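You operate a simulated robot arm through the tools that you are given. There is no shell and no other tool.

The job below is to be done with a simulated robot arm. You get a single attempt, and the scene is never put back.

TASK
Hand the vacuum over to the cream pump and stop the teal one.
Fine: open the cream inlet only once its gauge is in the green; shut the teal inlet before that pump stops; its case is hot.

Only the result counts: the job must be done as asked and must still hold three seconds after the hand-in. Knocking over, shifting, dropping, spilling or breaking anything else fails it.

THE ROBOT
A 6-joint arm with a two-finger gripper, fixed in place. Base frame: the origin is at the foot of the arm, x ahead of it, y to its left, z up; the work surface is at about z = 56. Readings come in cm, degrees, newtons and seconds.
With the tool pointing down near the work surface it reaches from about 10 to 74 cm from the base axis. Its first joint turns from -166.0 to 166.0 degrees. Payload 2.45 kg.
Tool frame: the origin (TCP) lies between the finger pads and is the grasp point; the fingertips stand 2 cm ahead of it; z points along the fingers, y is the line along which they close. Largest opening 14 cm; the body of the gripper starts 16.8 cm behind the TCP.
Orientation is told as [roll, pitch, yaw] about the base's x, y, z axes, in that order, counted from this pose: with the fingers straight down and closing along the base's y, the tool's x points along the base's -x, its y along +y and its z along -z.

THE INTERFACE
- The arm moves only by the tool send_rows. Its arguments are lists of equal length, an entry for each row: "delta_pos": the shift along the tool's x, y, z in cm, a list of three; "rotation": the turn, a rotation vector about the tool's x, y, z in degrees, a list of three; "claw": the finger opening in cm, from 0 to 14. In form: {"delta_pos": [[dx, dy, dz], ...], "rotation": [[wx, wy, wz], ...], "claw": [claw, ...]}. A call has 1 to 20 rows; each row is the pose to reach, as a shift and turn from the pose commanded when the call began, along the tool's axes at that moment. A row lasts 0.2 s, in which the tool goes at most 5 cm and 8.6 degrees; a call with a longer step from one row to the next is refused whole, and so is a gripper value outside its range. A pose out of reach is approached as far as the arm can. The call stops where the force on the tool passes 40 N (or 10 N more than at its start, if that is more) or the arm is blocked; 0.2 s more then pass. The fingers move at their own pace (about 4.5 cm/s each) and stop on an object; they squeeze with about 29 N. The grip force told is the motor's: it shows also when the fingers shut on nothing. Time passes only in rows, and 0.2 s behind the last, so rows that repeat a pose let the fingers close. It gives the time, the measured TCP pose, the force on the tool (base axes), the opening and the grip force at its end, in the units of the frame above (readings bear some noise), with the torque about the TCP (base axes, N m) and any sound that the robot's microphone picked up, and new pictures: "views" is both (left out), scene, wrist or none.
- Cameras (640 x 400 px; columns grow to the right, rows downward): "scene" is fixed at [40.1, 65.05, 147.72]; the picture's right is [-1.00, 0.08, 0.00], its down [0.03, 0.37, -0.93] and it looks along [-0.07, -0.93, -0.37] (base axes); focal length 370 px, centre (320, 200). "wrist" rides on the gripper at [7.8, 1.1, -20.9] in the tool frame; the picture's right is [-0.14, 0.99, 0.00], its down [-0.92, -0.13, -0.37] and it looks along [-0.37, -0.05, 0.93] (tool axes); focal length 280 px, centre (320, 200).
- move_column(by): slides the trunk up (or, below 0, down) by that many cm; the arm rides with it, the base frame stays. It gives what a move gives, with no picture.
- measure_at(camera, pixels): for up to 12 pixels [column, row] of the newest picture of that camera ("zoom" is the newest enlarged one), the place [x, y, z] in the base frame of the surface seen there, good to about 0.3 cm. No time passes.
- inspect(camera, box): a new picture of the part [left, top, right, bottom] of that camera's present view, enlarged. No time passes.
- close_job(): hands the job in; it is judged then, once.

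Open the gripper and draw the arm clear of the work before you hand the job in, unless the task says otherwise.

The tools are called after ">>>" as name(argument=value, ...) on one line, values as JSON. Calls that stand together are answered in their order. send_rows: Moves the arm, as the interface text tells. Its arguments: {"type":"object","properties":{"delta_pos":{"type":"array"},"rotation":{"type":"array"},"claw":{"type":"array"},"views":{"type":"string","enum":["both","scene","wrist","none"]}},"required":["delta_pos","rotation","claw"]} The other tools are called the same way: move_column (by) slides the trunk up or down; measure_at (camera, pixels) gives the place of the surface under pixels of a picture; inspect (camera, box) takes an enlarged picture of a part of a camera's view; close_job () hands the job in.

At the start:

```text
clock: 0.0
tool_pos: [27.71, -44.4, 131.41]
tcp_rot: [0.0, 0.0, 0.0]
contact_force: [0.3, 0.5, 0.2]
wrist_torque: [-0.02, -0.03, -0.01]
finger_gap: 14.01
finger_force: 0.0
trunk travel left (down, up): [-17.5, 5.5]
```

scene: 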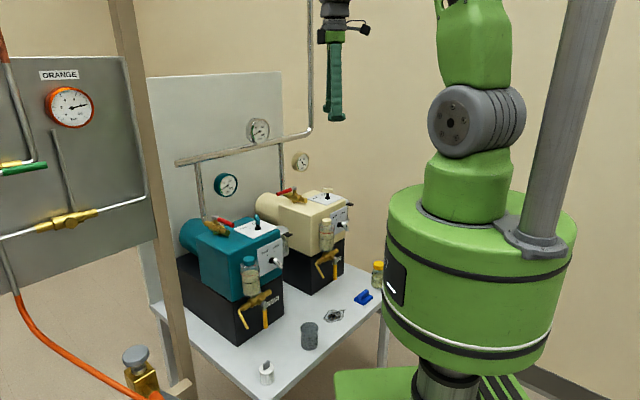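
wrist: 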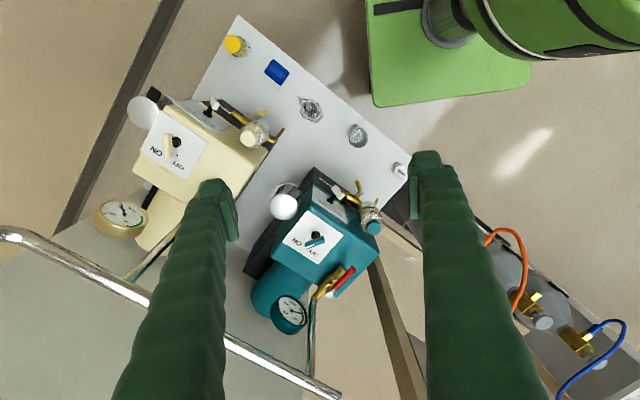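

The scene shows a teal pump near pixel (235,250) and a cream pump near (305,220), each with a red-handled valve, a switch on top and a gauge. I will look closer before moving anything.

>>> inspect(camera="scene", box=[160, 100, 360, 225])

>>> inspect(camera="scene", box=[170, 170, 290, 245])

>>> inspect(camera="scene", box=[250, 140, 370, 215])

>>> inspect(camera="scene", box=[210, 210, 400, 390])

>>> inspect(camera="wrist", box=[80, 60, 280, 260])

>>> inspect(camera="wrist", box=[240, 150, 400, 350])

```text
3.20 times, centred on (260, 162) of scene
```

zoom: 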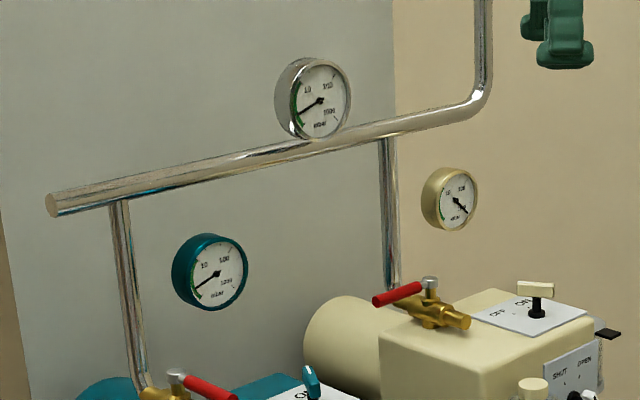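

```text
5.33 times, centred on (230, 208) of scene
```

zoom: 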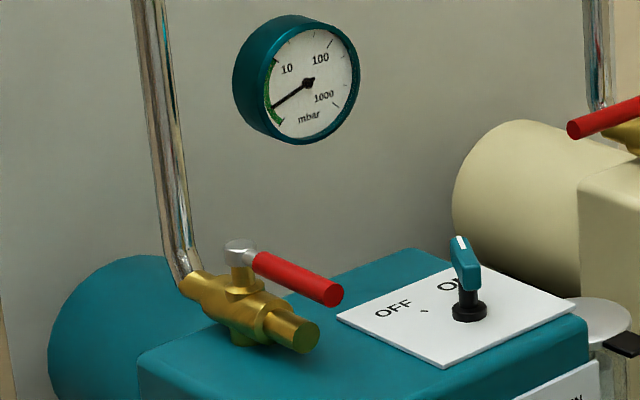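

```text
5.33 times, centred on (310, 178) of scene
```

zoom: 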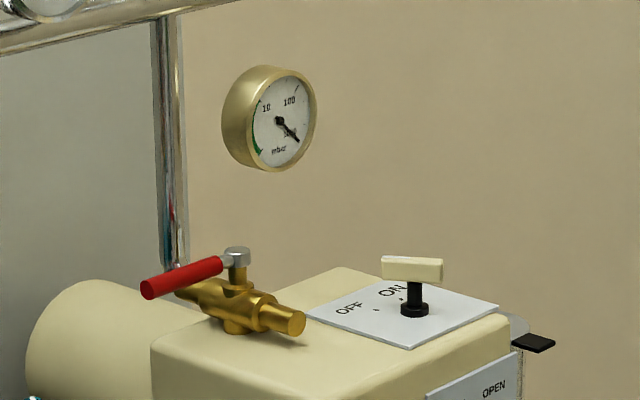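

```text
2.22 times, centred on (305, 300) of scene
```

zoom: 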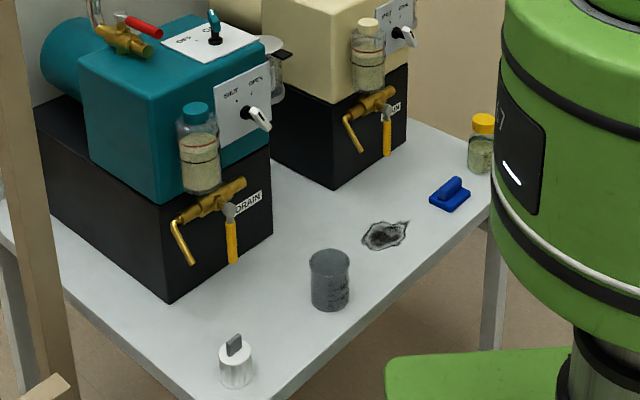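

```text
2.00 times, centred on (180, 160) of wrist
```

zoom: 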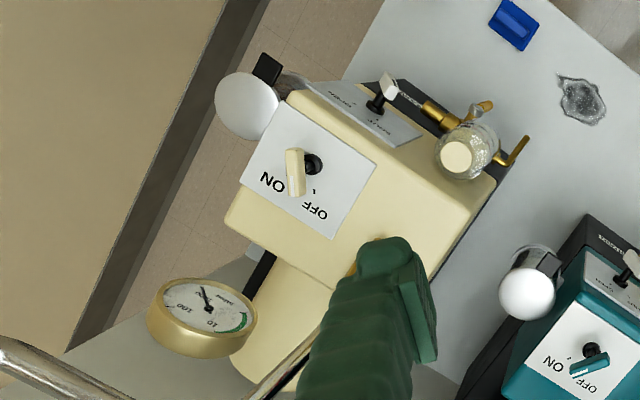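

```text
2.00 times, centred on (320, 250) of wrist
```

zoom: 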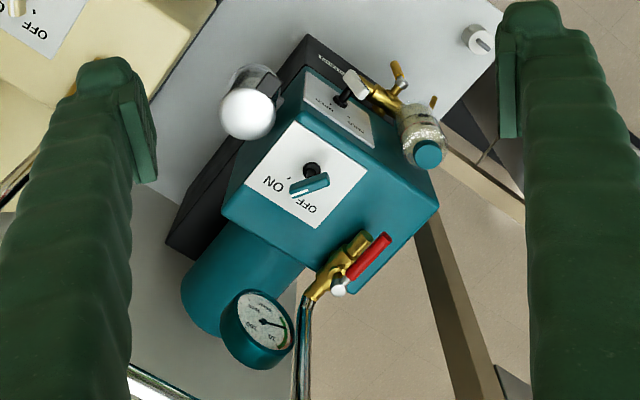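

The overview shows rotary switches on top (ON/OFF), SHUT/OPEN knobs on the front plates and drain valves. I zoom in further to read the present state of each control.

>>> inspect(camera="scene", box=[305, 180, 355, 211])

>>> inspect(camera="scene", box=[305, 200, 365, 290])

>>> inspect(camera="scene", box=[235, 210, 295, 340])

>>> inspect(camera="wrist", box=[140, 90, 220, 170])

>>> inspect(camera="wrist", box=[280, 190, 360, 300])

>>> inspect(camera="scene", box=[240, 110, 320, 175])

>>> inspect(camera="scene", box=[0, 40, 180, 400])

```text
12.80 times, centred on (330, 196) of scene
```

zoom: 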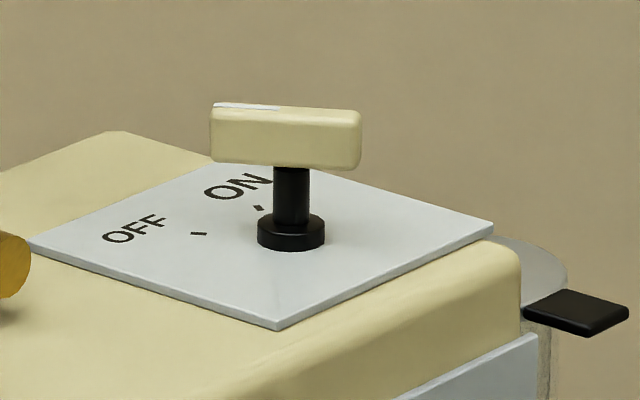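

```text
4.44 times, centred on (335, 245) of scene
```

zoom: 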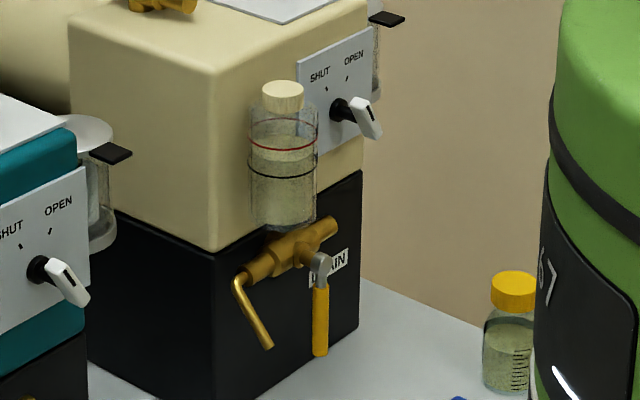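

```text
3.08 times, centred on (265, 275) of scene
```

zoom: 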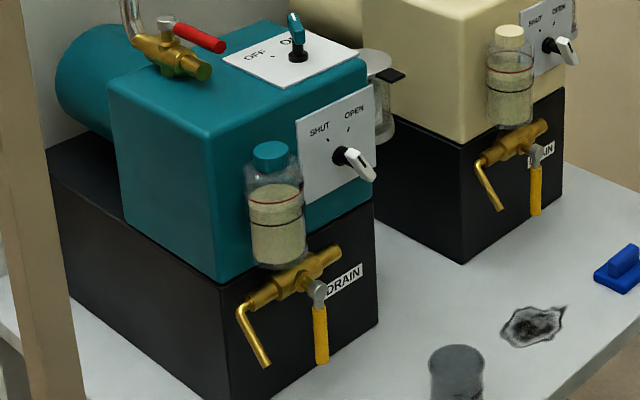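

```text
5.00 times, centred on (180, 130) of wrist
```

zoom: 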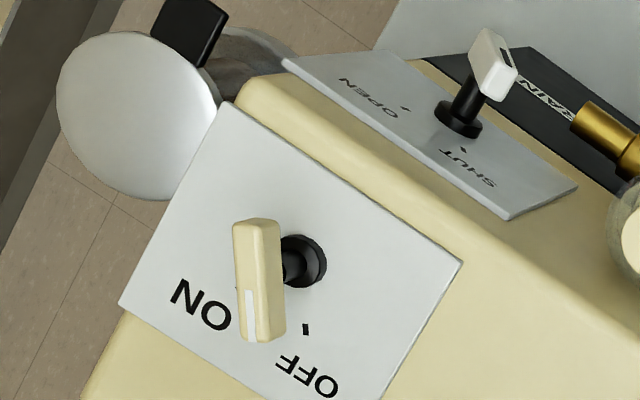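

```text
3.64 times, centred on (320, 245) of wrist
```

zoom: 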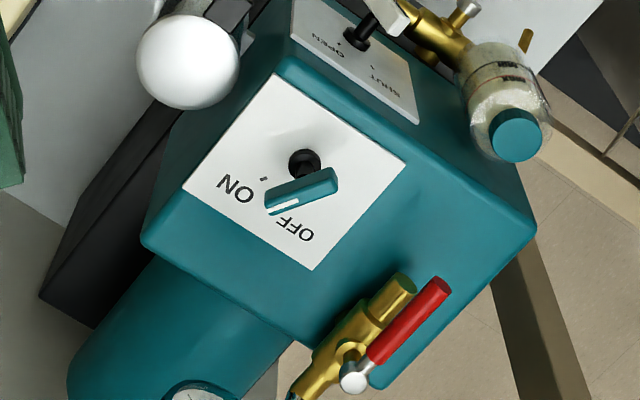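

```text
6.15 times, centred on (280, 142) of scene
```

zoom: 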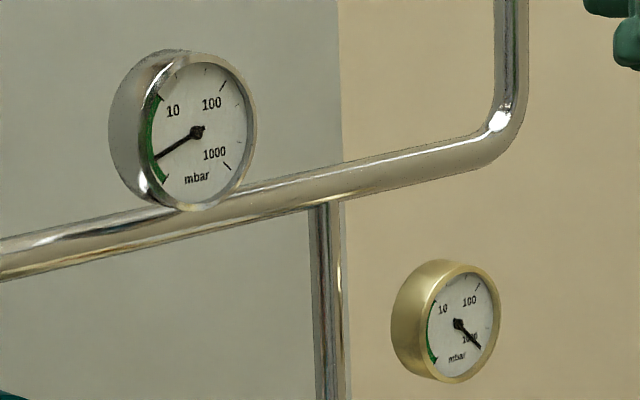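

```text
1.11 times, centred on (90, 220) of scene
```

zoom: 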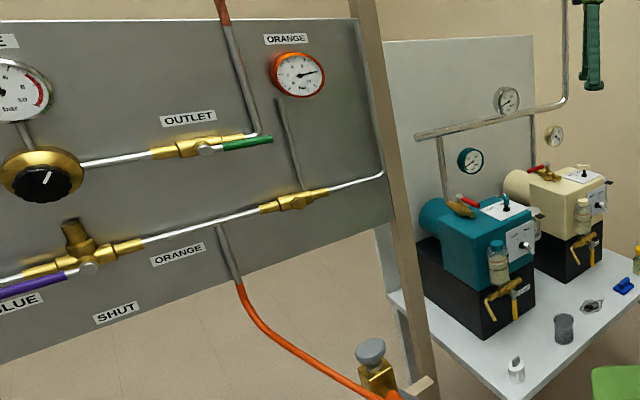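

The cream switch's white mark points to OFF and the teal one's to ON; cream gauge sits at about 1000. I now zoom on the front plates and drains to see their exact states before measuring.

>>> inspect(camera="scene", box=[330, 200, 360, 240])

>>> inspect(camera="scene", box=[255, 235, 295, 275])

>>> inspect(camera="wrist", box=[190, 80, 250, 140])

>>> inspect(camera="scene", box=[355, 250, 395, 310])

>>> inspect(camera="scene", box=[270, 175, 320, 215])

```text
10.00 times, centred on (345, 220) of scene
```

zoom: 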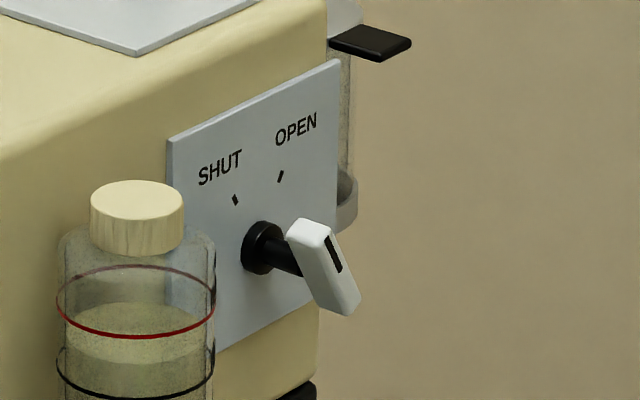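

```text
10.00 times, centred on (275, 255) of scene
```

zoom: 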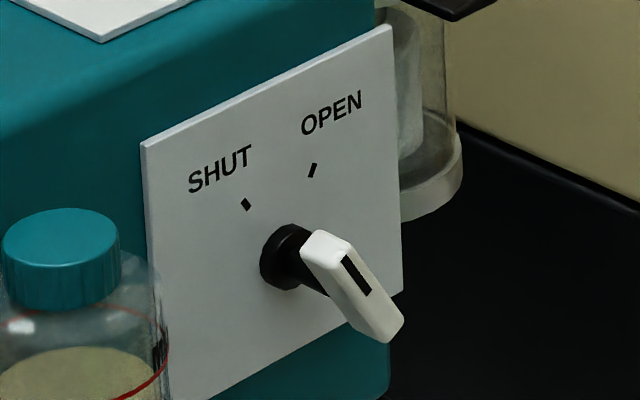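

```text
6.67 times, centred on (220, 110) of wrist
```

zoom: 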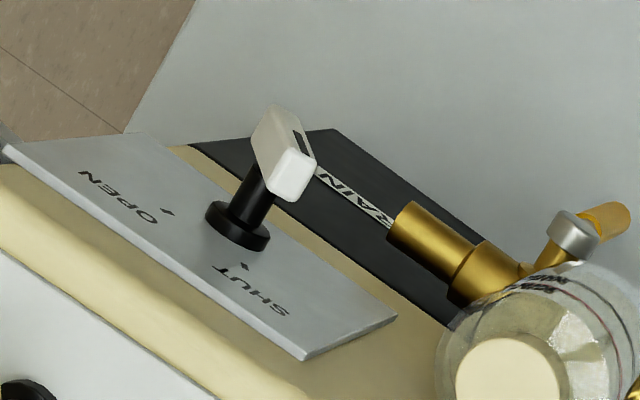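

```text
6.67 times, centred on (375, 280) of scene
```

zoom: 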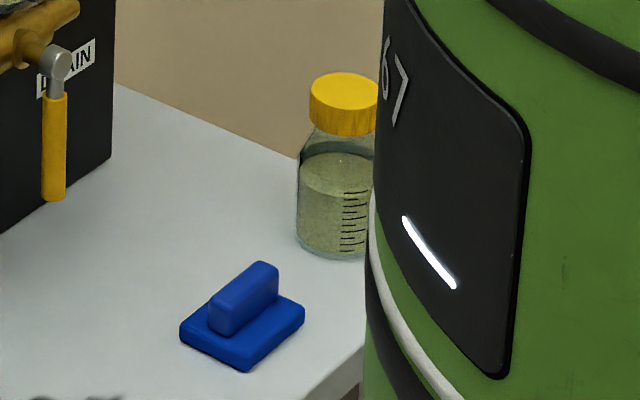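

```text
10.00 times, centred on (295, 195) of scene
```

zoom: 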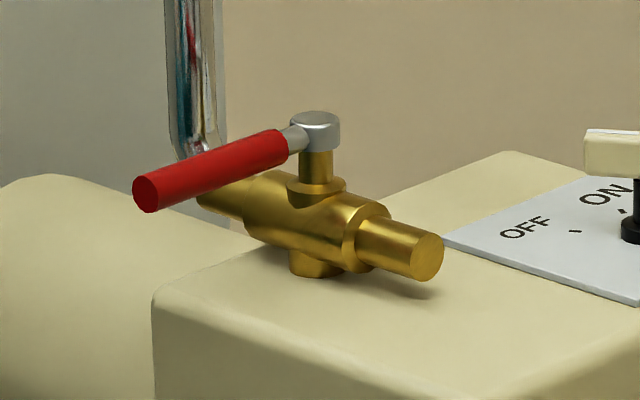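

The ballast-type knobs point roughly to SHUT, but I want numbers. I take a zoom on the cream front plate and measure tick, pivot and bar points.

>>> inspect(camera="scene", box=[330, 200, 360, 240])

>>> measure_at(camera="zoom", pixels=[[235, 200], [280, 176], [250, 247], [308, 235], [345, 300], [322, 225], [352, 292], [180, 150], [335, 75], [330, 255], [140, 205], [200, 100]])

```text
10.00 times, centred on (345, 220) of scene
```

zoom: 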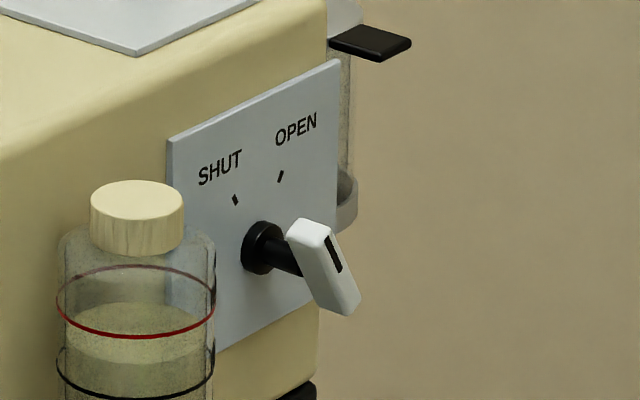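

```text
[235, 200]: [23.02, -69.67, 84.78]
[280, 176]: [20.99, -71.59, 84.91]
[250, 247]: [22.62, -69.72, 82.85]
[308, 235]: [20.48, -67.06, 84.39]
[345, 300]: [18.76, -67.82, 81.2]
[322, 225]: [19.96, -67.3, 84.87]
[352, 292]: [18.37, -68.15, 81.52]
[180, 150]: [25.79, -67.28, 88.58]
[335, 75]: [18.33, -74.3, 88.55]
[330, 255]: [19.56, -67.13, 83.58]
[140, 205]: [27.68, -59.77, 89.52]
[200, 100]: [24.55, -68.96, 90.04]
```

The cream ballast bar is on SHUT (about 29° toward its tick), drain lever crosswise, oil between marks. Now I measure the cream switch on top.

>>> inspect(camera="scene", box=[305, 180, 355, 211])

>>> measure_at(camera="zoom", pixels=[[198, 233], [259, 208], [290, 240], [215, 107], [355, 113], [285, 105], [220, 155], [350, 160], [275, 320], [490, 222], [40, 240], [292, 195]])

>>> inspect(camera="wrist", box=[140, 90, 220, 170])

>>> measure_at(camera="zoom", pixels=[[238, 290], [306, 328], [315, 262], [257, 225], [262, 335], [240, 230], [245, 338], [278, 225], [283, 335], [120, 300], [455, 265], [230, 105]])

```text
12.80 times, centred on (330, 196) of scene
```

zoom: 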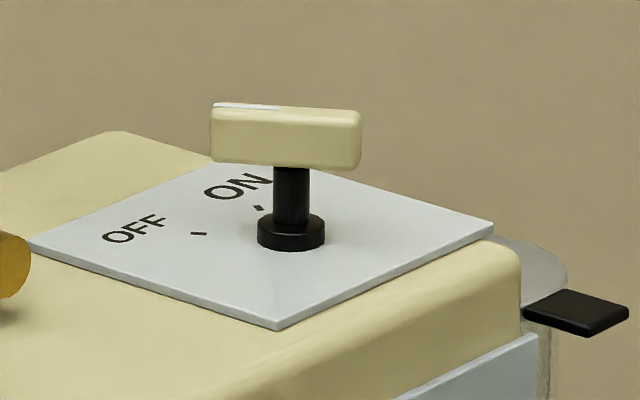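

```text
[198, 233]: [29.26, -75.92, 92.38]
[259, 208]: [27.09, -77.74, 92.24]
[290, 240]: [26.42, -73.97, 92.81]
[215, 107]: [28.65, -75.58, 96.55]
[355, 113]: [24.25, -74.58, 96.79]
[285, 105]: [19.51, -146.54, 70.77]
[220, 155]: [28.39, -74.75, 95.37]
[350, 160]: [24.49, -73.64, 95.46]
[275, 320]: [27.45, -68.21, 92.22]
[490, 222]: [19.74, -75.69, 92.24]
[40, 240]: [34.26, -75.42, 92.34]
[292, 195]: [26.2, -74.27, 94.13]
```

```text
5.00 times, centred on (180, 130) of wrist
```

zoom: 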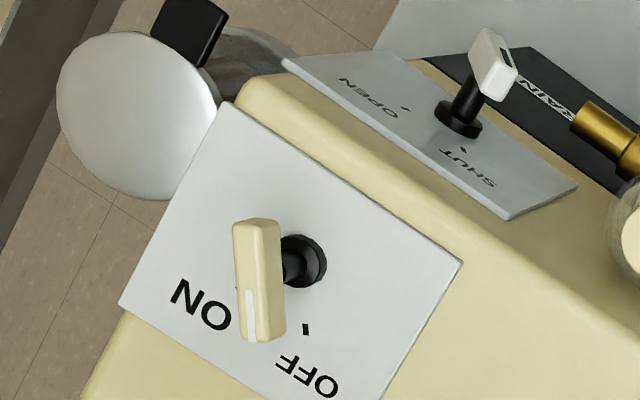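

```text
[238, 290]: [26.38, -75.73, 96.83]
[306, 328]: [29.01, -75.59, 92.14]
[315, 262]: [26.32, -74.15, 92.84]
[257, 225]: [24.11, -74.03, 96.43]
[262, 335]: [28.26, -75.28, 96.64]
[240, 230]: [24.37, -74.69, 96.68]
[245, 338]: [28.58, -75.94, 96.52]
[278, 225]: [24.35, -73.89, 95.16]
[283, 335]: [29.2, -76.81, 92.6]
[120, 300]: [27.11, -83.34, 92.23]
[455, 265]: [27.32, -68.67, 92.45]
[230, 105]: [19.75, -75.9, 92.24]
```

The cream bar is centred near (26.4,-74.9,96) pointing about -17°, with the ON tick at about -77°. Next I measure the cream inlet valve and its surroundings.

>>> inspect(camera="scene", box=[270, 175, 320, 215])

>>> measure_at(camera="zoom", pixels=[[150, 190], [278, 145], [318, 130], [320, 118], [318, 165], [428, 258], [400, 240], [300, 210], [215, 190], [185, 130], [160, 300], [270, 150]])

>>> inspect(camera="scene", box=[195, 205, 285, 265])

>>> measure_at(camera="zoom", pixels=[[85, 105], [110, 95], [180, 135], [240, 150], [218, 182], [110, 145], [440, 90], [430, 70], [435, 130], [425, 165], [350, 150], [395, 115]])

```text
10.00 times, centred on (295, 195) of scene
```

zoom: 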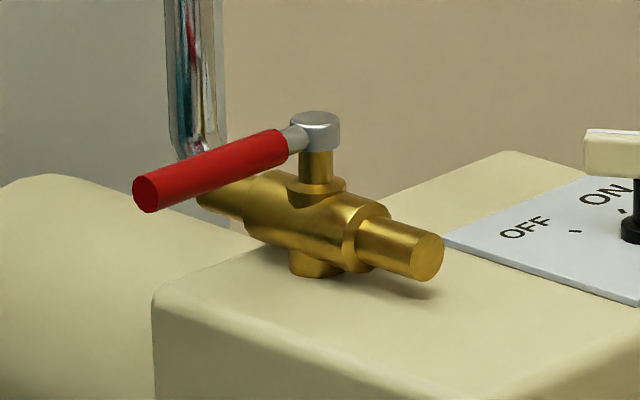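

```text
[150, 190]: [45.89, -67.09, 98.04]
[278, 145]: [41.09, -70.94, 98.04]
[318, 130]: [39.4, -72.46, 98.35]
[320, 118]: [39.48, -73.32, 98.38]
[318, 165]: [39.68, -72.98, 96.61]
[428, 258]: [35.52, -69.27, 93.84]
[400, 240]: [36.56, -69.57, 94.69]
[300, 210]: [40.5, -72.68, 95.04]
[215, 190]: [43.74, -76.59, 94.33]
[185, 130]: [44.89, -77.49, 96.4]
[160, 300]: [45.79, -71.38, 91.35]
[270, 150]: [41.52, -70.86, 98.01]
```

```text
6.67 times, centred on (240, 235) of scene
```

zoom: 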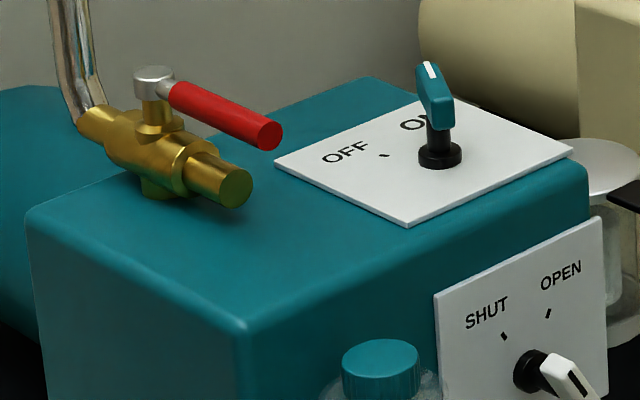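

```text
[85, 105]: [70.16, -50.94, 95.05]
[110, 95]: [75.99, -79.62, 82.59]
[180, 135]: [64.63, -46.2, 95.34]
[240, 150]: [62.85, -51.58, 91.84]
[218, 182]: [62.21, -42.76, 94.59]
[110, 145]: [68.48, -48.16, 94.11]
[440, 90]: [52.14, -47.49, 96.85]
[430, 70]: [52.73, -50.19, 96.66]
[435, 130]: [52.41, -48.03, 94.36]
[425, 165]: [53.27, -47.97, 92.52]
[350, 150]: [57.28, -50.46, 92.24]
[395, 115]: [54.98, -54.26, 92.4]
```

I measure the teal lever, switch and ticks, then the pipework and gauges that could obstruct the gripper.

>>> measure_at(camera="zoom", pixels=[[185, 98], [262, 130], [272, 140], [153, 75], [153, 90], [155, 120], [384, 155], [420, 145], [428, 65], [445, 105], [408, 220], [570, 152]])

>>> measure_at(camera="scene", pixels=[[180, 162], [200, 158], [240, 148], [280, 138], [306, 130], [310, 100], [198, 185], [281, 160], [260, 130], [301, 161], [226, 185], [250, 180]])

>>> measure_at(camera="wrist", pixels=[[20, 235], [80, 265], [130, 293], [250, 345], [300, 378], [310, 340], [285, 310], [120, 215], [170, 245], [340, 280], [350, 268], [283, 205]])

```text
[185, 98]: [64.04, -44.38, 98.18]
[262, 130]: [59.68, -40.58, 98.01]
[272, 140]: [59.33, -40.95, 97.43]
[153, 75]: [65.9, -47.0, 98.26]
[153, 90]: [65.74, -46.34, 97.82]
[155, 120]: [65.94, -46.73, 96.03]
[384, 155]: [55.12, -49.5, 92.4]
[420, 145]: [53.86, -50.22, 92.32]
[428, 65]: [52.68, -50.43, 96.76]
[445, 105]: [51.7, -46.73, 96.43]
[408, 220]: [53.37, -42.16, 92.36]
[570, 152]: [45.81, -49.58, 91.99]
```

```text
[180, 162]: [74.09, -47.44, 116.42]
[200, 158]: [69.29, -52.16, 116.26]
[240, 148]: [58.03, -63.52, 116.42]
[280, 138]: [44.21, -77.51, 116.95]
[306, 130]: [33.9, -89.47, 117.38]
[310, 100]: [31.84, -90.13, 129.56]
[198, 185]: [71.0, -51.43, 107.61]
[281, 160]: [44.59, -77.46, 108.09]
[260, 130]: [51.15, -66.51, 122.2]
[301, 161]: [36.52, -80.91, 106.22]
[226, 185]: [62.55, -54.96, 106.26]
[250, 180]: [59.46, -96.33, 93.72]
```

```text
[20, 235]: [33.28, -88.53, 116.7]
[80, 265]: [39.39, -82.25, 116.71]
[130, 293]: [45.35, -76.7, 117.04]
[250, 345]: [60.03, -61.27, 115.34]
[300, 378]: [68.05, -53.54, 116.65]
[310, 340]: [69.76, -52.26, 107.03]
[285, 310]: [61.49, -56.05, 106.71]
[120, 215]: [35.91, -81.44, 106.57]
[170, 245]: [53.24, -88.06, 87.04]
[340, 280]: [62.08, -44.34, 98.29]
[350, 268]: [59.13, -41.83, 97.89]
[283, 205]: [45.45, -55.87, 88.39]
```

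Geometry so far: cream switch pivot ≈(26.4,-74.9), cream inlet pivot ≈(39.5,-73), teal switch ≈(52.2,-48.5), teal inlet pivot ≈(65.9,-46.7), manifold pipe at z≈116 behind them. I move above the cream switch at z≈116 with the fingers set across the bar (yaw ≈-17°) to check reach.

>>> send_rows(delta_pos=[[0.15, -3.39, 1.71], [0.3, -6.79, 3.42], [0.45, -10.18, 5.14], [0.6, -13.58, 6.85], [0.76, -16.97, 8.56], [0.91, -20.37, 10.27], [1.06, -23.76, 11.99], [1.21, -27.16, 13.7], [1.36, -30.55, 15.41], [1.36, -30.55, 15.41]], rotation=[[0, 0, 1.9], [0, 0, 3.7], [0, 0, 5.5], [0, 0, 7.4], [0, 0, 9.2], [0, 0, 11.1], [0, 0, 12.9], [0, 0, 14.8], [0, 0, 16.6], [0, 0, 16.6]], claw=[10, 8, 7, 6, 6, 6, 6, 6, 6, 6])

```text
clock: 2.2
tool_pos: [26.47, -74.8, 116.03]
tcp_rot: [0.1, 0.0, -16.7]
contact_force: [0.2, -0.1, -0.5]
wrist_torque: [-0.01, 0.02, -0.01]
finger_gap: 6.01
finger_force: 0.1
trunk travel left (down, up): [-17.5, 5.5]
```

scene: 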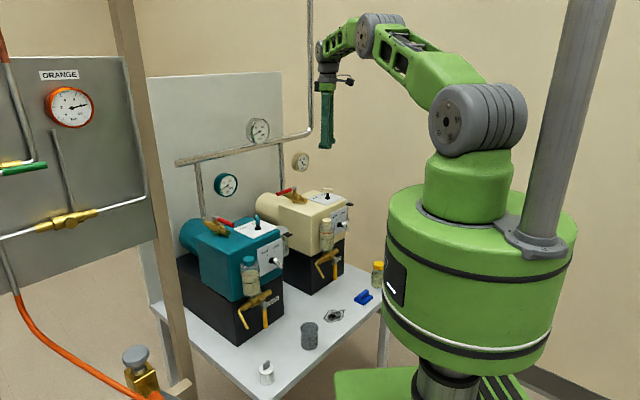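
wrist: 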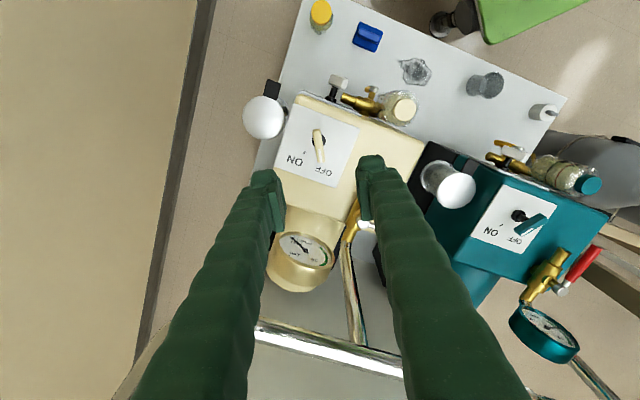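

The arm reached (26.5,-74.8,116) vertically, and the cream bar shows near (318,145) in the wrist view. I measure the bar again from here for a precise grasp.

>>> inspect(camera="wrist", box=[280, 110, 360, 190])

>>> measure_at(camera="zoom", pixels=[[290, 170], [310, 270], [280, 160], [305, 160], [300, 280], [325, 275], [320, 240], [300, 220], [310, 215], [290, 225]])

```text
5.00 times, centred on (320, 150) of wrist
```

zoom: 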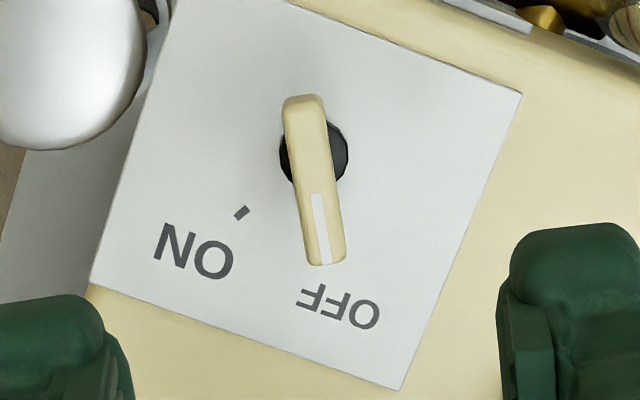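

```text
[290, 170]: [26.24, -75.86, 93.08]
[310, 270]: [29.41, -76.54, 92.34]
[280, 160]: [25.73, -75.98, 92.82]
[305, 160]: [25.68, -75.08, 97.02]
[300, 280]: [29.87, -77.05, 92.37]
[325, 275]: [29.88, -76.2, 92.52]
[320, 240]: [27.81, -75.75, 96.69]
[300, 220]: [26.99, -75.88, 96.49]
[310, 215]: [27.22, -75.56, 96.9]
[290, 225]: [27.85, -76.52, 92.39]
```

The zoom shows the bar from (303,105) to (325,255). I measure along its top face centre line and its edges.

>>> measure_at(camera="zoom", pixels=[[303, 110], [308, 140], [314, 180], [320, 220], [325, 252], [298, 180], [328, 180], [290, 120], [320, 120], [315, 245], [335, 240], [340, 150]])

```text
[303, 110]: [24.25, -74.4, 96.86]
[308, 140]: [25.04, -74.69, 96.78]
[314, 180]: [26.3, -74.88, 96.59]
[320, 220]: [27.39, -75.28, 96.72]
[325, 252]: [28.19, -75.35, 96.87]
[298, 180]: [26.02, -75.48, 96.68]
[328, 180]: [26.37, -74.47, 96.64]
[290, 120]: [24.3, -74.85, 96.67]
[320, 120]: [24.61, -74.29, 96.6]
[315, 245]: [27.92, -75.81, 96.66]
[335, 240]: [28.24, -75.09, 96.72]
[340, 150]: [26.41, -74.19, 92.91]
```

The bar centre is (26.3,-74.9), top at z≈96.7, angle ≈-15°. I descend to z≈96.1 with the fingers astride it, then close.

>>> send_rows(delta_pos=[[0, 0, 4], [0, 0, 8], [0, 0, 12], [0, 0, 15], [0, 0, 17.5], [0, 0, 19.8], [0, 0, 19.8], [0, 0, 19.8], [0, 0, 19.8], [0, 0, 19.8], [0, 0, 19.8]], rotation=[[0, 0, -1], [0, 0, -1.6], [0, 0, -1.6], [0, 0, -1.6], [0, 0, -1.6], [0, 0, -1.6], [0, 0, -1.6], [0, 0, -1.6], [0, 0, -1.6], [0, 0, -1.6], [0, 0, -1.6]], claw=[5, 5, 5, 5, 5, 5, 5, 3, 1, 0, 0])

```text
clock: 4.6
tool_pos: [26.52, -74.95, 96.25]
tcp_rot: [-0.1, 0.0, -15.0]
contact_force: [0.9, 3.1, -0.2]
wrist_torque: [0.02, 0.02, 0.01]
finger_gap: 1.13
finger_force: 35.7
trunk travel left (down, up): [-17.5, 5.5]
```

scene: 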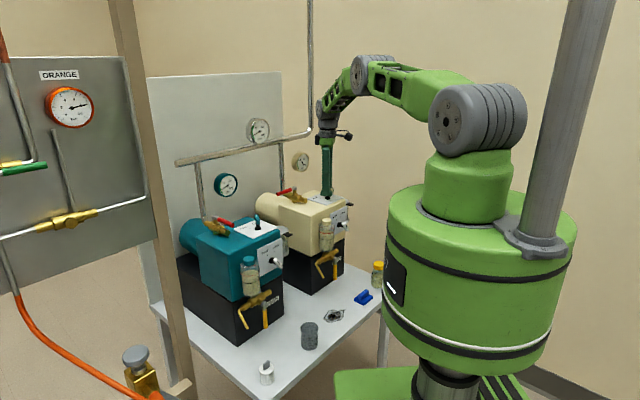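
wrist: 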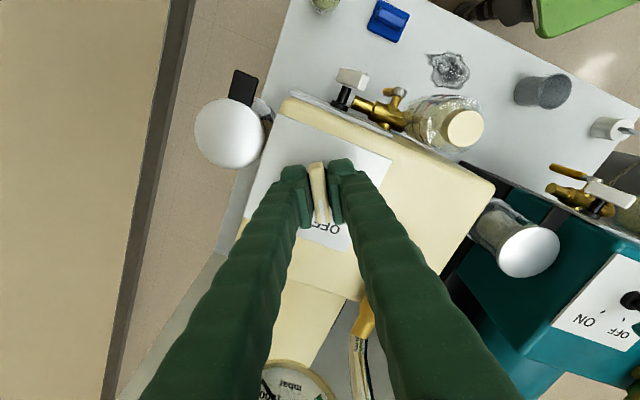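

The fingers hold the bar (gap 1.13, pixel (318,190)) with little side force. I turn it 60° clockwise seen from above, from OFF to ON.

>>> send_rows(delta_pos=[[0, 0, 0], [0, 0, 0], [0, 0, 0], [0, 0, 0], [0, 0, 0], [0, 0, 0], [0, 0, 0], [0, 0, 0], [0, 0, 0], [0, 0, 0]], rotation=[[0, 0, 7], [0, 0, 14], [0, 0, 21], [0, 0, 28], [0, 0, 35], [0, 0, 42], [0, 0, 49], [0, 0, 55], [0, 0, 60], [0, 0, 60]], claw=[0, 0, 0, 0, 0, 0, 0, 0, 0, 0])

```text
clock: 6.8
tool_pos: [26.24, -75.19, 96.32]
tcp_rot: [0.0, -0.3, -75.1]
contact_force: [-15.9, -25.1, 7.6]
wrist_torque: [-0.05, 0.2, 0.03]
finger_gap: 1.1
finger_force: 38.1
trunk travel left (down, up): [-17.5, 5.5]
```

scene: 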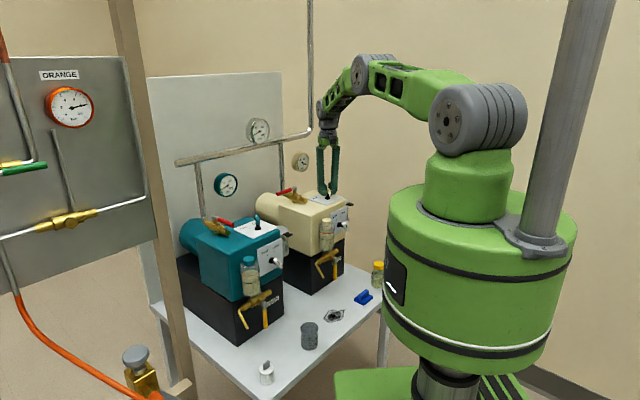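
wrist: 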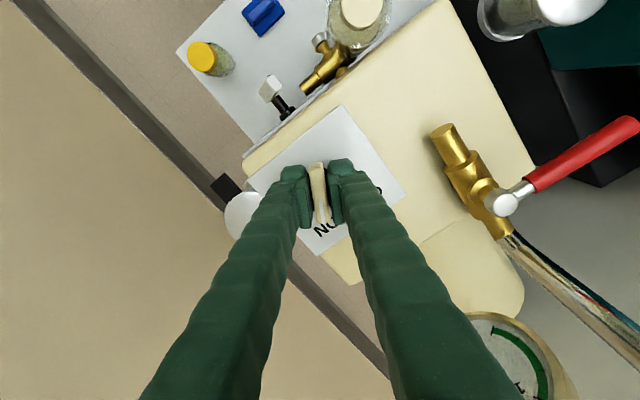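

The bar followed to yaw -75° with some side force (~30 N), so I release it and rise 6 cm to check the switch and the gauge.

>>> send_rows(delta_pos=[[0, 0, 0], [0, 0, 0], [0, 0, 0], [0, 0, 0], [0, 0, -3], [0, 0, -7], [0, 0, -12], [0, 0, -17], [0, 0, -20]], rotation=[[0, 0, 60], [0, 0, 60], [0, 0, 60], [0, 0, 60], [0, 0, 60], [0, 0, 60], [0, 0, 60], [0, 0, 60], [0, 0, 60]], claw=[3, 5, 5, 5, 5, 5, 5, 5, 5])

```text
refused: row 1 steps farther than a row can; nothing moved
```

The rotation entries are relative to the present pose, so they should be zero now. I resend the release and rise.

>>> send_rows(delta_pos=[[0, 0, 0], [0, 0, 0], [0, 0, 0], [0, 0, 0], [0, 0, -3], [0, 0, -7], [0, 0, -12], [0, 0, -17], [0, 0, -20]], rotation=[[0, 0, 0], [0, 0, 0], [0, 0, 0], [0, 0, 0], [0, 0, 0], [0, 0, 0], [0, 0, 0], [0, 0, 0], [0, 0, 0]], claw=[3, 5, 5, 5, 5, 5, 5, 5, 5])

>>> inspect(camera="scene", box=[240, 110, 320, 175])

>>> inspect(camera="scene", box=[305, 180, 355, 211])

```text
clock: 8.8
tool_pos: [26.46, -75.03, 116.43]
tcp_rot: [0.0, 0.0, -75.0]
contact_force: [-0.1, -0.4, -0.8]
wrist_torque: [0.01, 0.02, -0.04]
finger_gap: 5.0
finger_force: 0.1
trunk travel left (down, up): [-17.5, 5.5]
```

scene: 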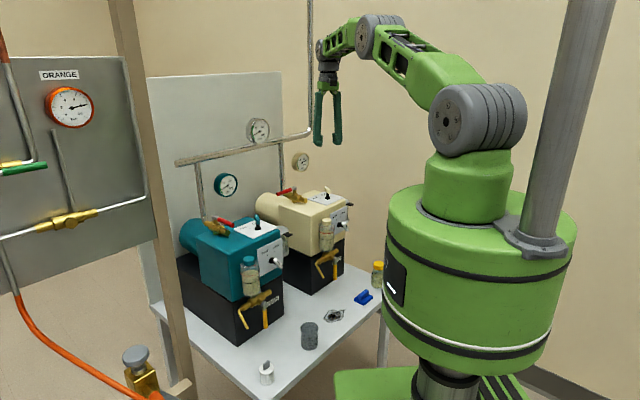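
wrist: 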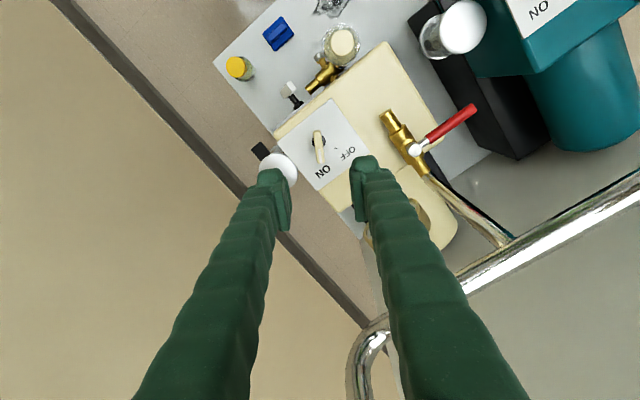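

```text
6.15 times, centred on (280, 142) of scene
```

zoom: 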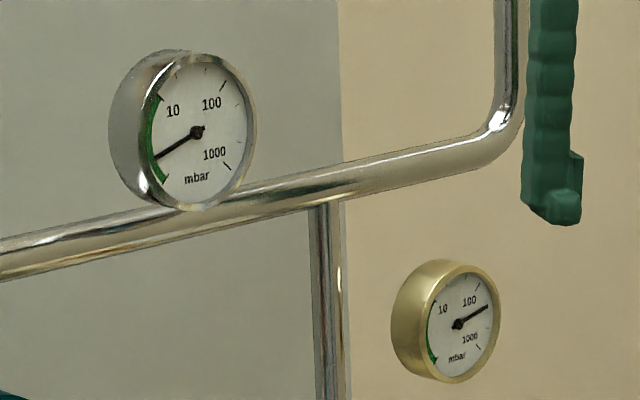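

```text
12.80 times, centred on (330, 196) of scene
```

zoom: 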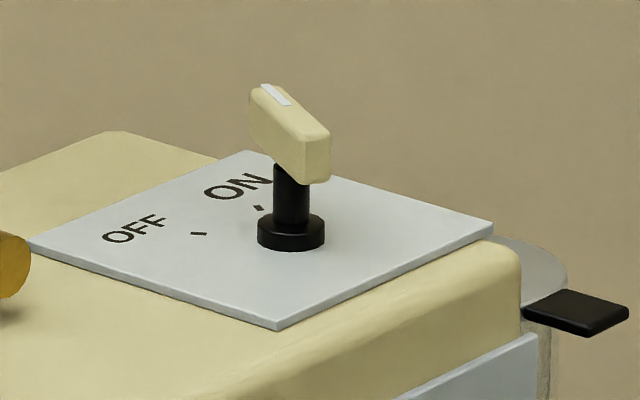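

The switch now points to ON and the cream gauge is falling (needle past 100). While it pumps down I measure the cream inlet lever in the wrist view, around (445,130).

>>> inspect(camera="wrist", box=[370, 90, 490, 190])

>>> measure_at(camera="wrist", pixels=[[415, 149], [425, 142], [435, 135], [450, 124], [465, 113], [474, 106], [388, 115], [400, 128], [408, 140], [425, 165], [450, 190], [480, 215]])

>>> measure_at(camera="scene", pixels=[[248, 128], [258, 118], [268, 128], [258, 142], [294, 160], [302, 150], [309, 160], [302, 170], [282, 165], [265, 200], [190, 110], [250, 200]])

```text
4.00 times, centred on (430, 140) of wrist
```

zoom: 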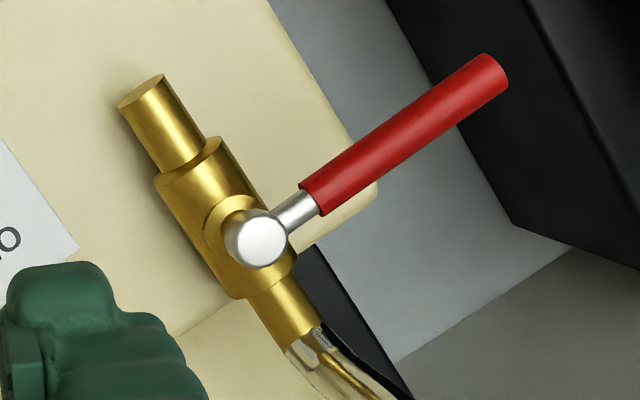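

```text
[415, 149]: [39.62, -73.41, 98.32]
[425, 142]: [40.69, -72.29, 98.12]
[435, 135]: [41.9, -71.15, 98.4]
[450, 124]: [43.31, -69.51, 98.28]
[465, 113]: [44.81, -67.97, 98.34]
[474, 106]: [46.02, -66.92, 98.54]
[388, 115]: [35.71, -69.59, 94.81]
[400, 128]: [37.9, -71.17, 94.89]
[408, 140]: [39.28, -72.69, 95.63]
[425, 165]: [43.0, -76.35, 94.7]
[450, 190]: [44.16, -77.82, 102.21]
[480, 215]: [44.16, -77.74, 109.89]
```

```text
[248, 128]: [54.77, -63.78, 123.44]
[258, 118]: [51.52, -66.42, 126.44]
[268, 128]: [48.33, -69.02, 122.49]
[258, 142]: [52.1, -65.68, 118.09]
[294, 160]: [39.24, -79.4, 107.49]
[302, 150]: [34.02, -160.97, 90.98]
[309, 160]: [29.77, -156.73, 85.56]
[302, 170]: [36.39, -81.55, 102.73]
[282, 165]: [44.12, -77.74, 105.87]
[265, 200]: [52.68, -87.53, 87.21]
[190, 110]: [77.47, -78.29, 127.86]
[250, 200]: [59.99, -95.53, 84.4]
```

The lever pivot is (39.55,-73.3), lever along 45° with its axis near z≈97.5 and tip ~9.5 cm out. I close the fingers and move to a waiting place above and behind the lever's front line, turning the tool to yaw -45°.

>>> send_rows(delta_pos=[[0.47, 3.0, 0.6], [0.94, 6.0, 1.2], [1.4, 9.0, 1.8], [1.87, 12.0, 2.4], [2.34, 15.0, 3.0], [2.81, 18.01, 3.7], [2.81, 18.01, 3.7]], rotation=[[0, 0, -5], [0, 0, -10], [0, 0, -15], [0, 0, -20], [0, 0, -25], [0, 0, -30], [0, 0, -30]], claw=[4, 3, 2, 1, 0, 0, 0])

>>> inspect(camera="scene", box=[240, 110, 320, 175])

```text
clock: 10.4
tool_pos: [43.08, -67.61, 112.35]
tcp_rot: [0.0, 0.0, -44.9]
contact_force: [-1.0, 0.9, 0.1]
wrist_torque: [0.0, -0.01, 0.01]
finger_gap: 0.0
finger_force: 28.8
trunk travel left (down, up): [-17.5, 5.5]
```

scene: 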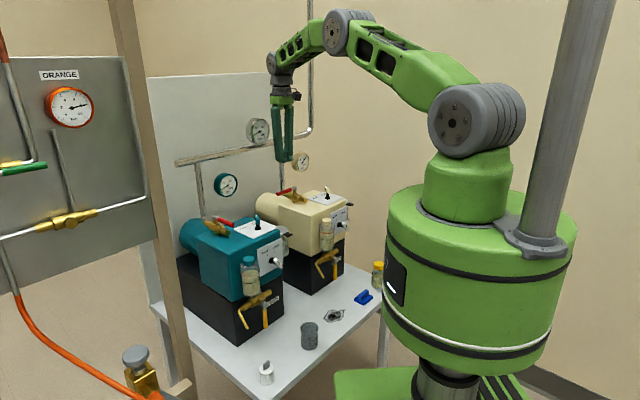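
wrist: 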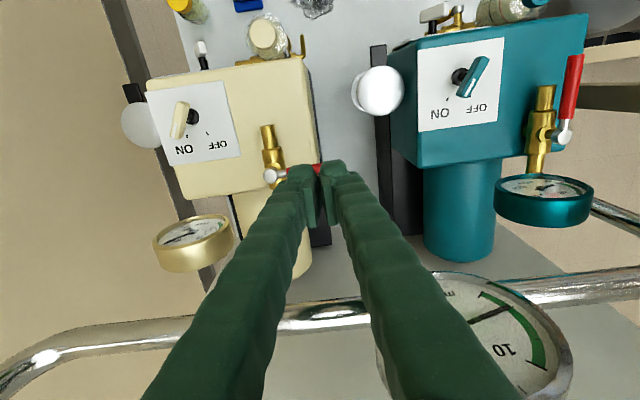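

```text
6.15 times, centred on (280, 142) of scene
```

zoom: 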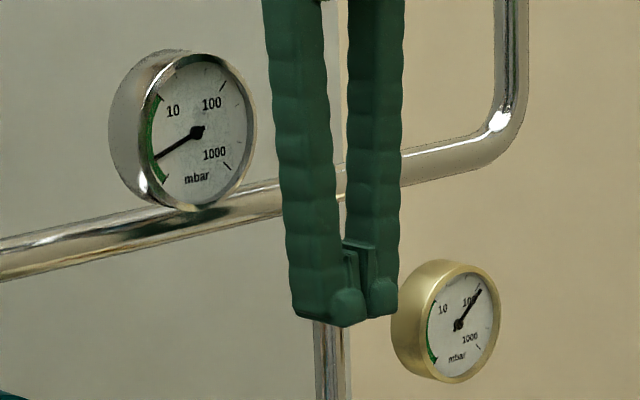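

The cream gauge needle is at about 100 and still falling. The closed fingers look wider than two thicknesses, so I measure their outer surfaces before using them as a pusher.

>>> inspect(camera="scene", box=[265, 130, 305, 170])

>>> measure_at(camera="zoom", pixels=[[140, 280], [200, 310], [225, 270], [230, 310], [265, 300], [290, 290], [300, 200], [100, 150], [180, 150], [215, 235], [240, 230], [170, 320]])

```text
10.00 times, centred on (285, 150) of scene
```

zoom: 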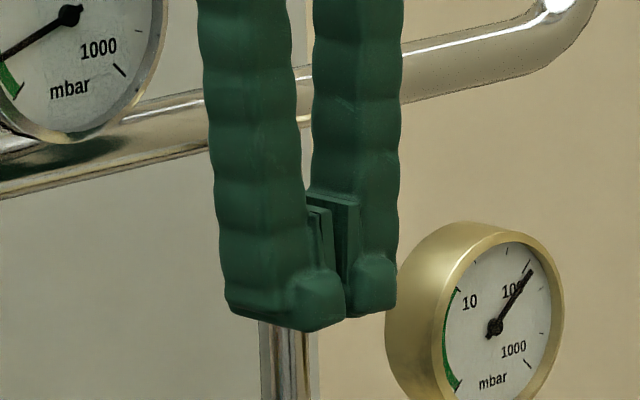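

```text
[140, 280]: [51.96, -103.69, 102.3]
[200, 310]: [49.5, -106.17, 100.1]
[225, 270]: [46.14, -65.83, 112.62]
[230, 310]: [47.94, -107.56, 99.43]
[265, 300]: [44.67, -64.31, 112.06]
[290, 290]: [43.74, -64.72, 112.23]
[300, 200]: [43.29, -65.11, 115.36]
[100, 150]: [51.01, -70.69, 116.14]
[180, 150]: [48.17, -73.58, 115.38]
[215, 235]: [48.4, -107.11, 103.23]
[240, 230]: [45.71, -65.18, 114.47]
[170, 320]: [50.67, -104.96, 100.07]
```

The closed fingers are about 5–6 cm wide, so I'll instead straddle the lever loosely, tool leaned 20° away from the pipe. I draw forward 3.2 cm, turn to yaw -135° and let the cream pump keep pulling down meanwhile.

>>> send_rows(delta_pos=[[3.2, 0, 0], [3.2, 0, 0], [3.2, 0, 0], [3.2, 0, 0], [3.2, 0, 0], [3.2, 0, 0], [3.2, 0, 0], [3.2, 0, 0], [3.2, 0, 0], [3.2, 0, 0], [3.2, 0, 0], [3.2, 0, 0], [3.2, 0, 0]], rotation=[[0, 0, 0], [0, 0, 8.2], [0, 0, 16.4], [0, 0, 24.6], [0, 0, 32.8], [0, 0, 41], [0, 0, 49.2], [0, 0, 57.4], [0, 0, 65.6], [0, 0, 73.8], [0, 0, 82], [0, 0, 90], [0, 0, 90]], claw=[0, 0, 1, 2, 3, 4, 4, 4, 4, 4, 4, 4, 4])

>>> inspect(camera="scene", box=[240, 110, 320, 175])

```text
clock: 13.2
tool_pos: [40.85, -65.22, 112.44]
tcp_rot: [0.0, 0.0, -135.1]
contact_force: [0.8, 0.9, -0.1]
wrist_torque: [0.01, 0.0, 0.0]
finger_gap: 3.97
finger_force: 0.1
trunk travel left (down, up): [-17.5, 5.5]
```

scene: 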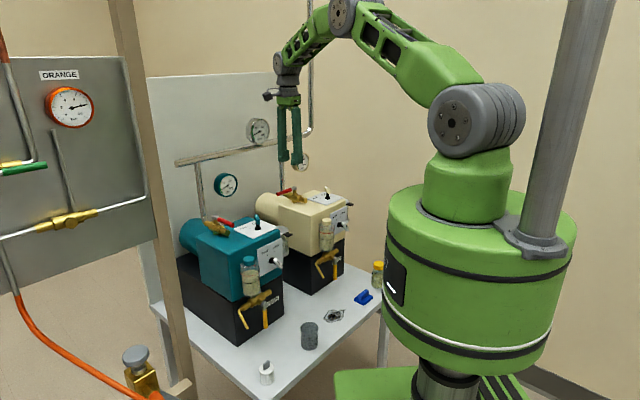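
wrist: 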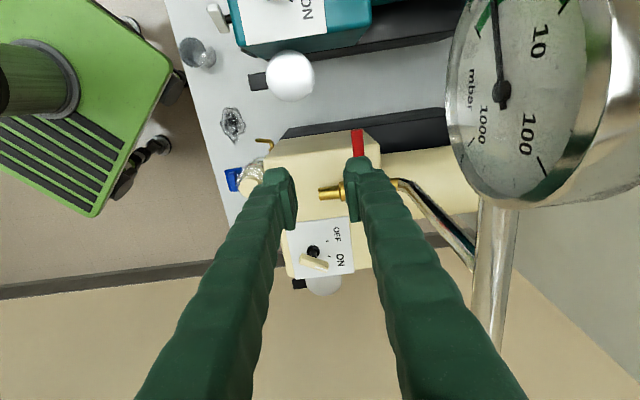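

```text
6.15 times, centred on (280, 142) of scene
```

zoom: 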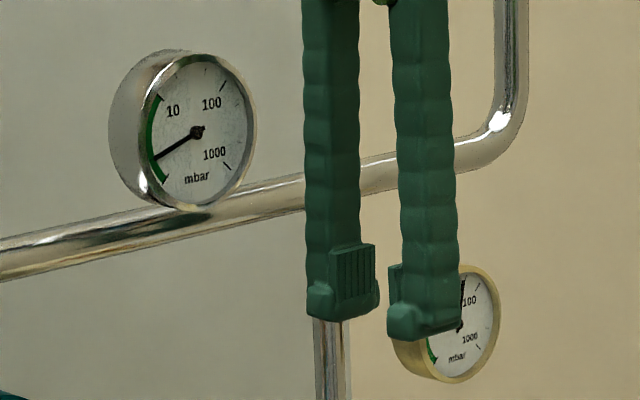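

The cream needle is now between 100 and 10. I lean the tool 20° (top toward the front, away from the pipe) in place and watch the gauge.

>>> send_rows(delta_pos=[[0, 0, 0], [0, 0, 0], [0, 0, 0], [0, 0, 0], [0, 0, 0], [0, 0, 0]], rotation=[[-7, 0, 0], [-14, 0, 0], [-20, 0, 0], [-20, 0, 0], [-20, 0, 0], [-20, 0, 0]], claw=[4, 4, 4, 4, 4, 4])

>>> inspect(camera="scene", box=[240, 110, 320, 175])

```text
clock: 14.6
tool_pos: [40.8, -65.21, 112.42]
tcp_rot: [19.9, 0.0, -135.0]
contact_force: [-0.7, 0.2, 0.8]
wrist_torque: [-0.03, -0.04, -0.03]
finger_gap: 4.01
finger_force: 0.1
trunk travel left (down, up): [-17.5, 5.5]
```

scene: 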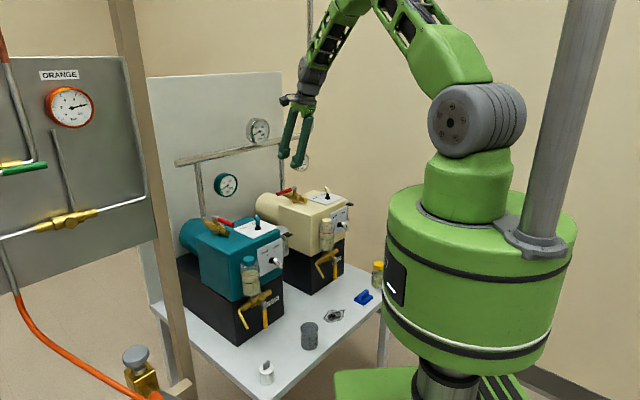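
wrist: 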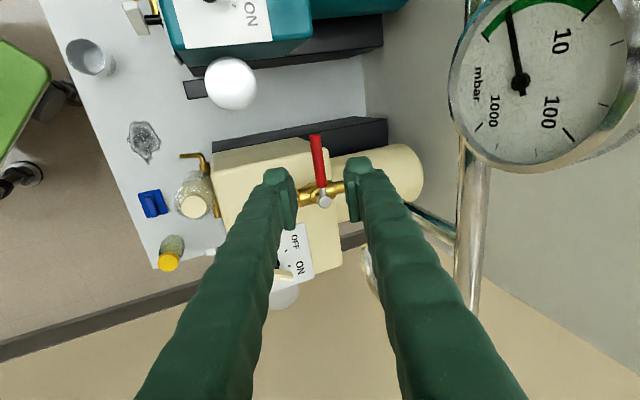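

```text
6.15 times, centred on (280, 142) of scene
```

zoom: 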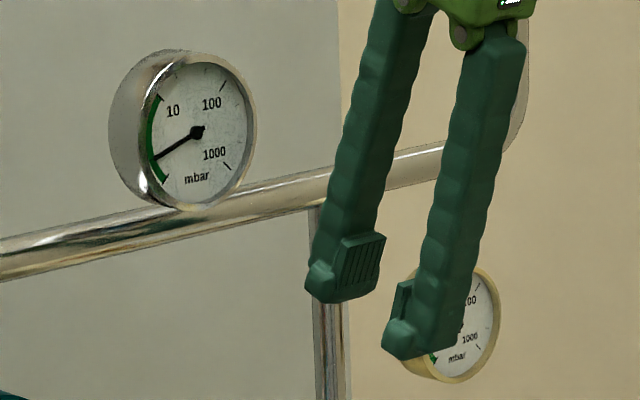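

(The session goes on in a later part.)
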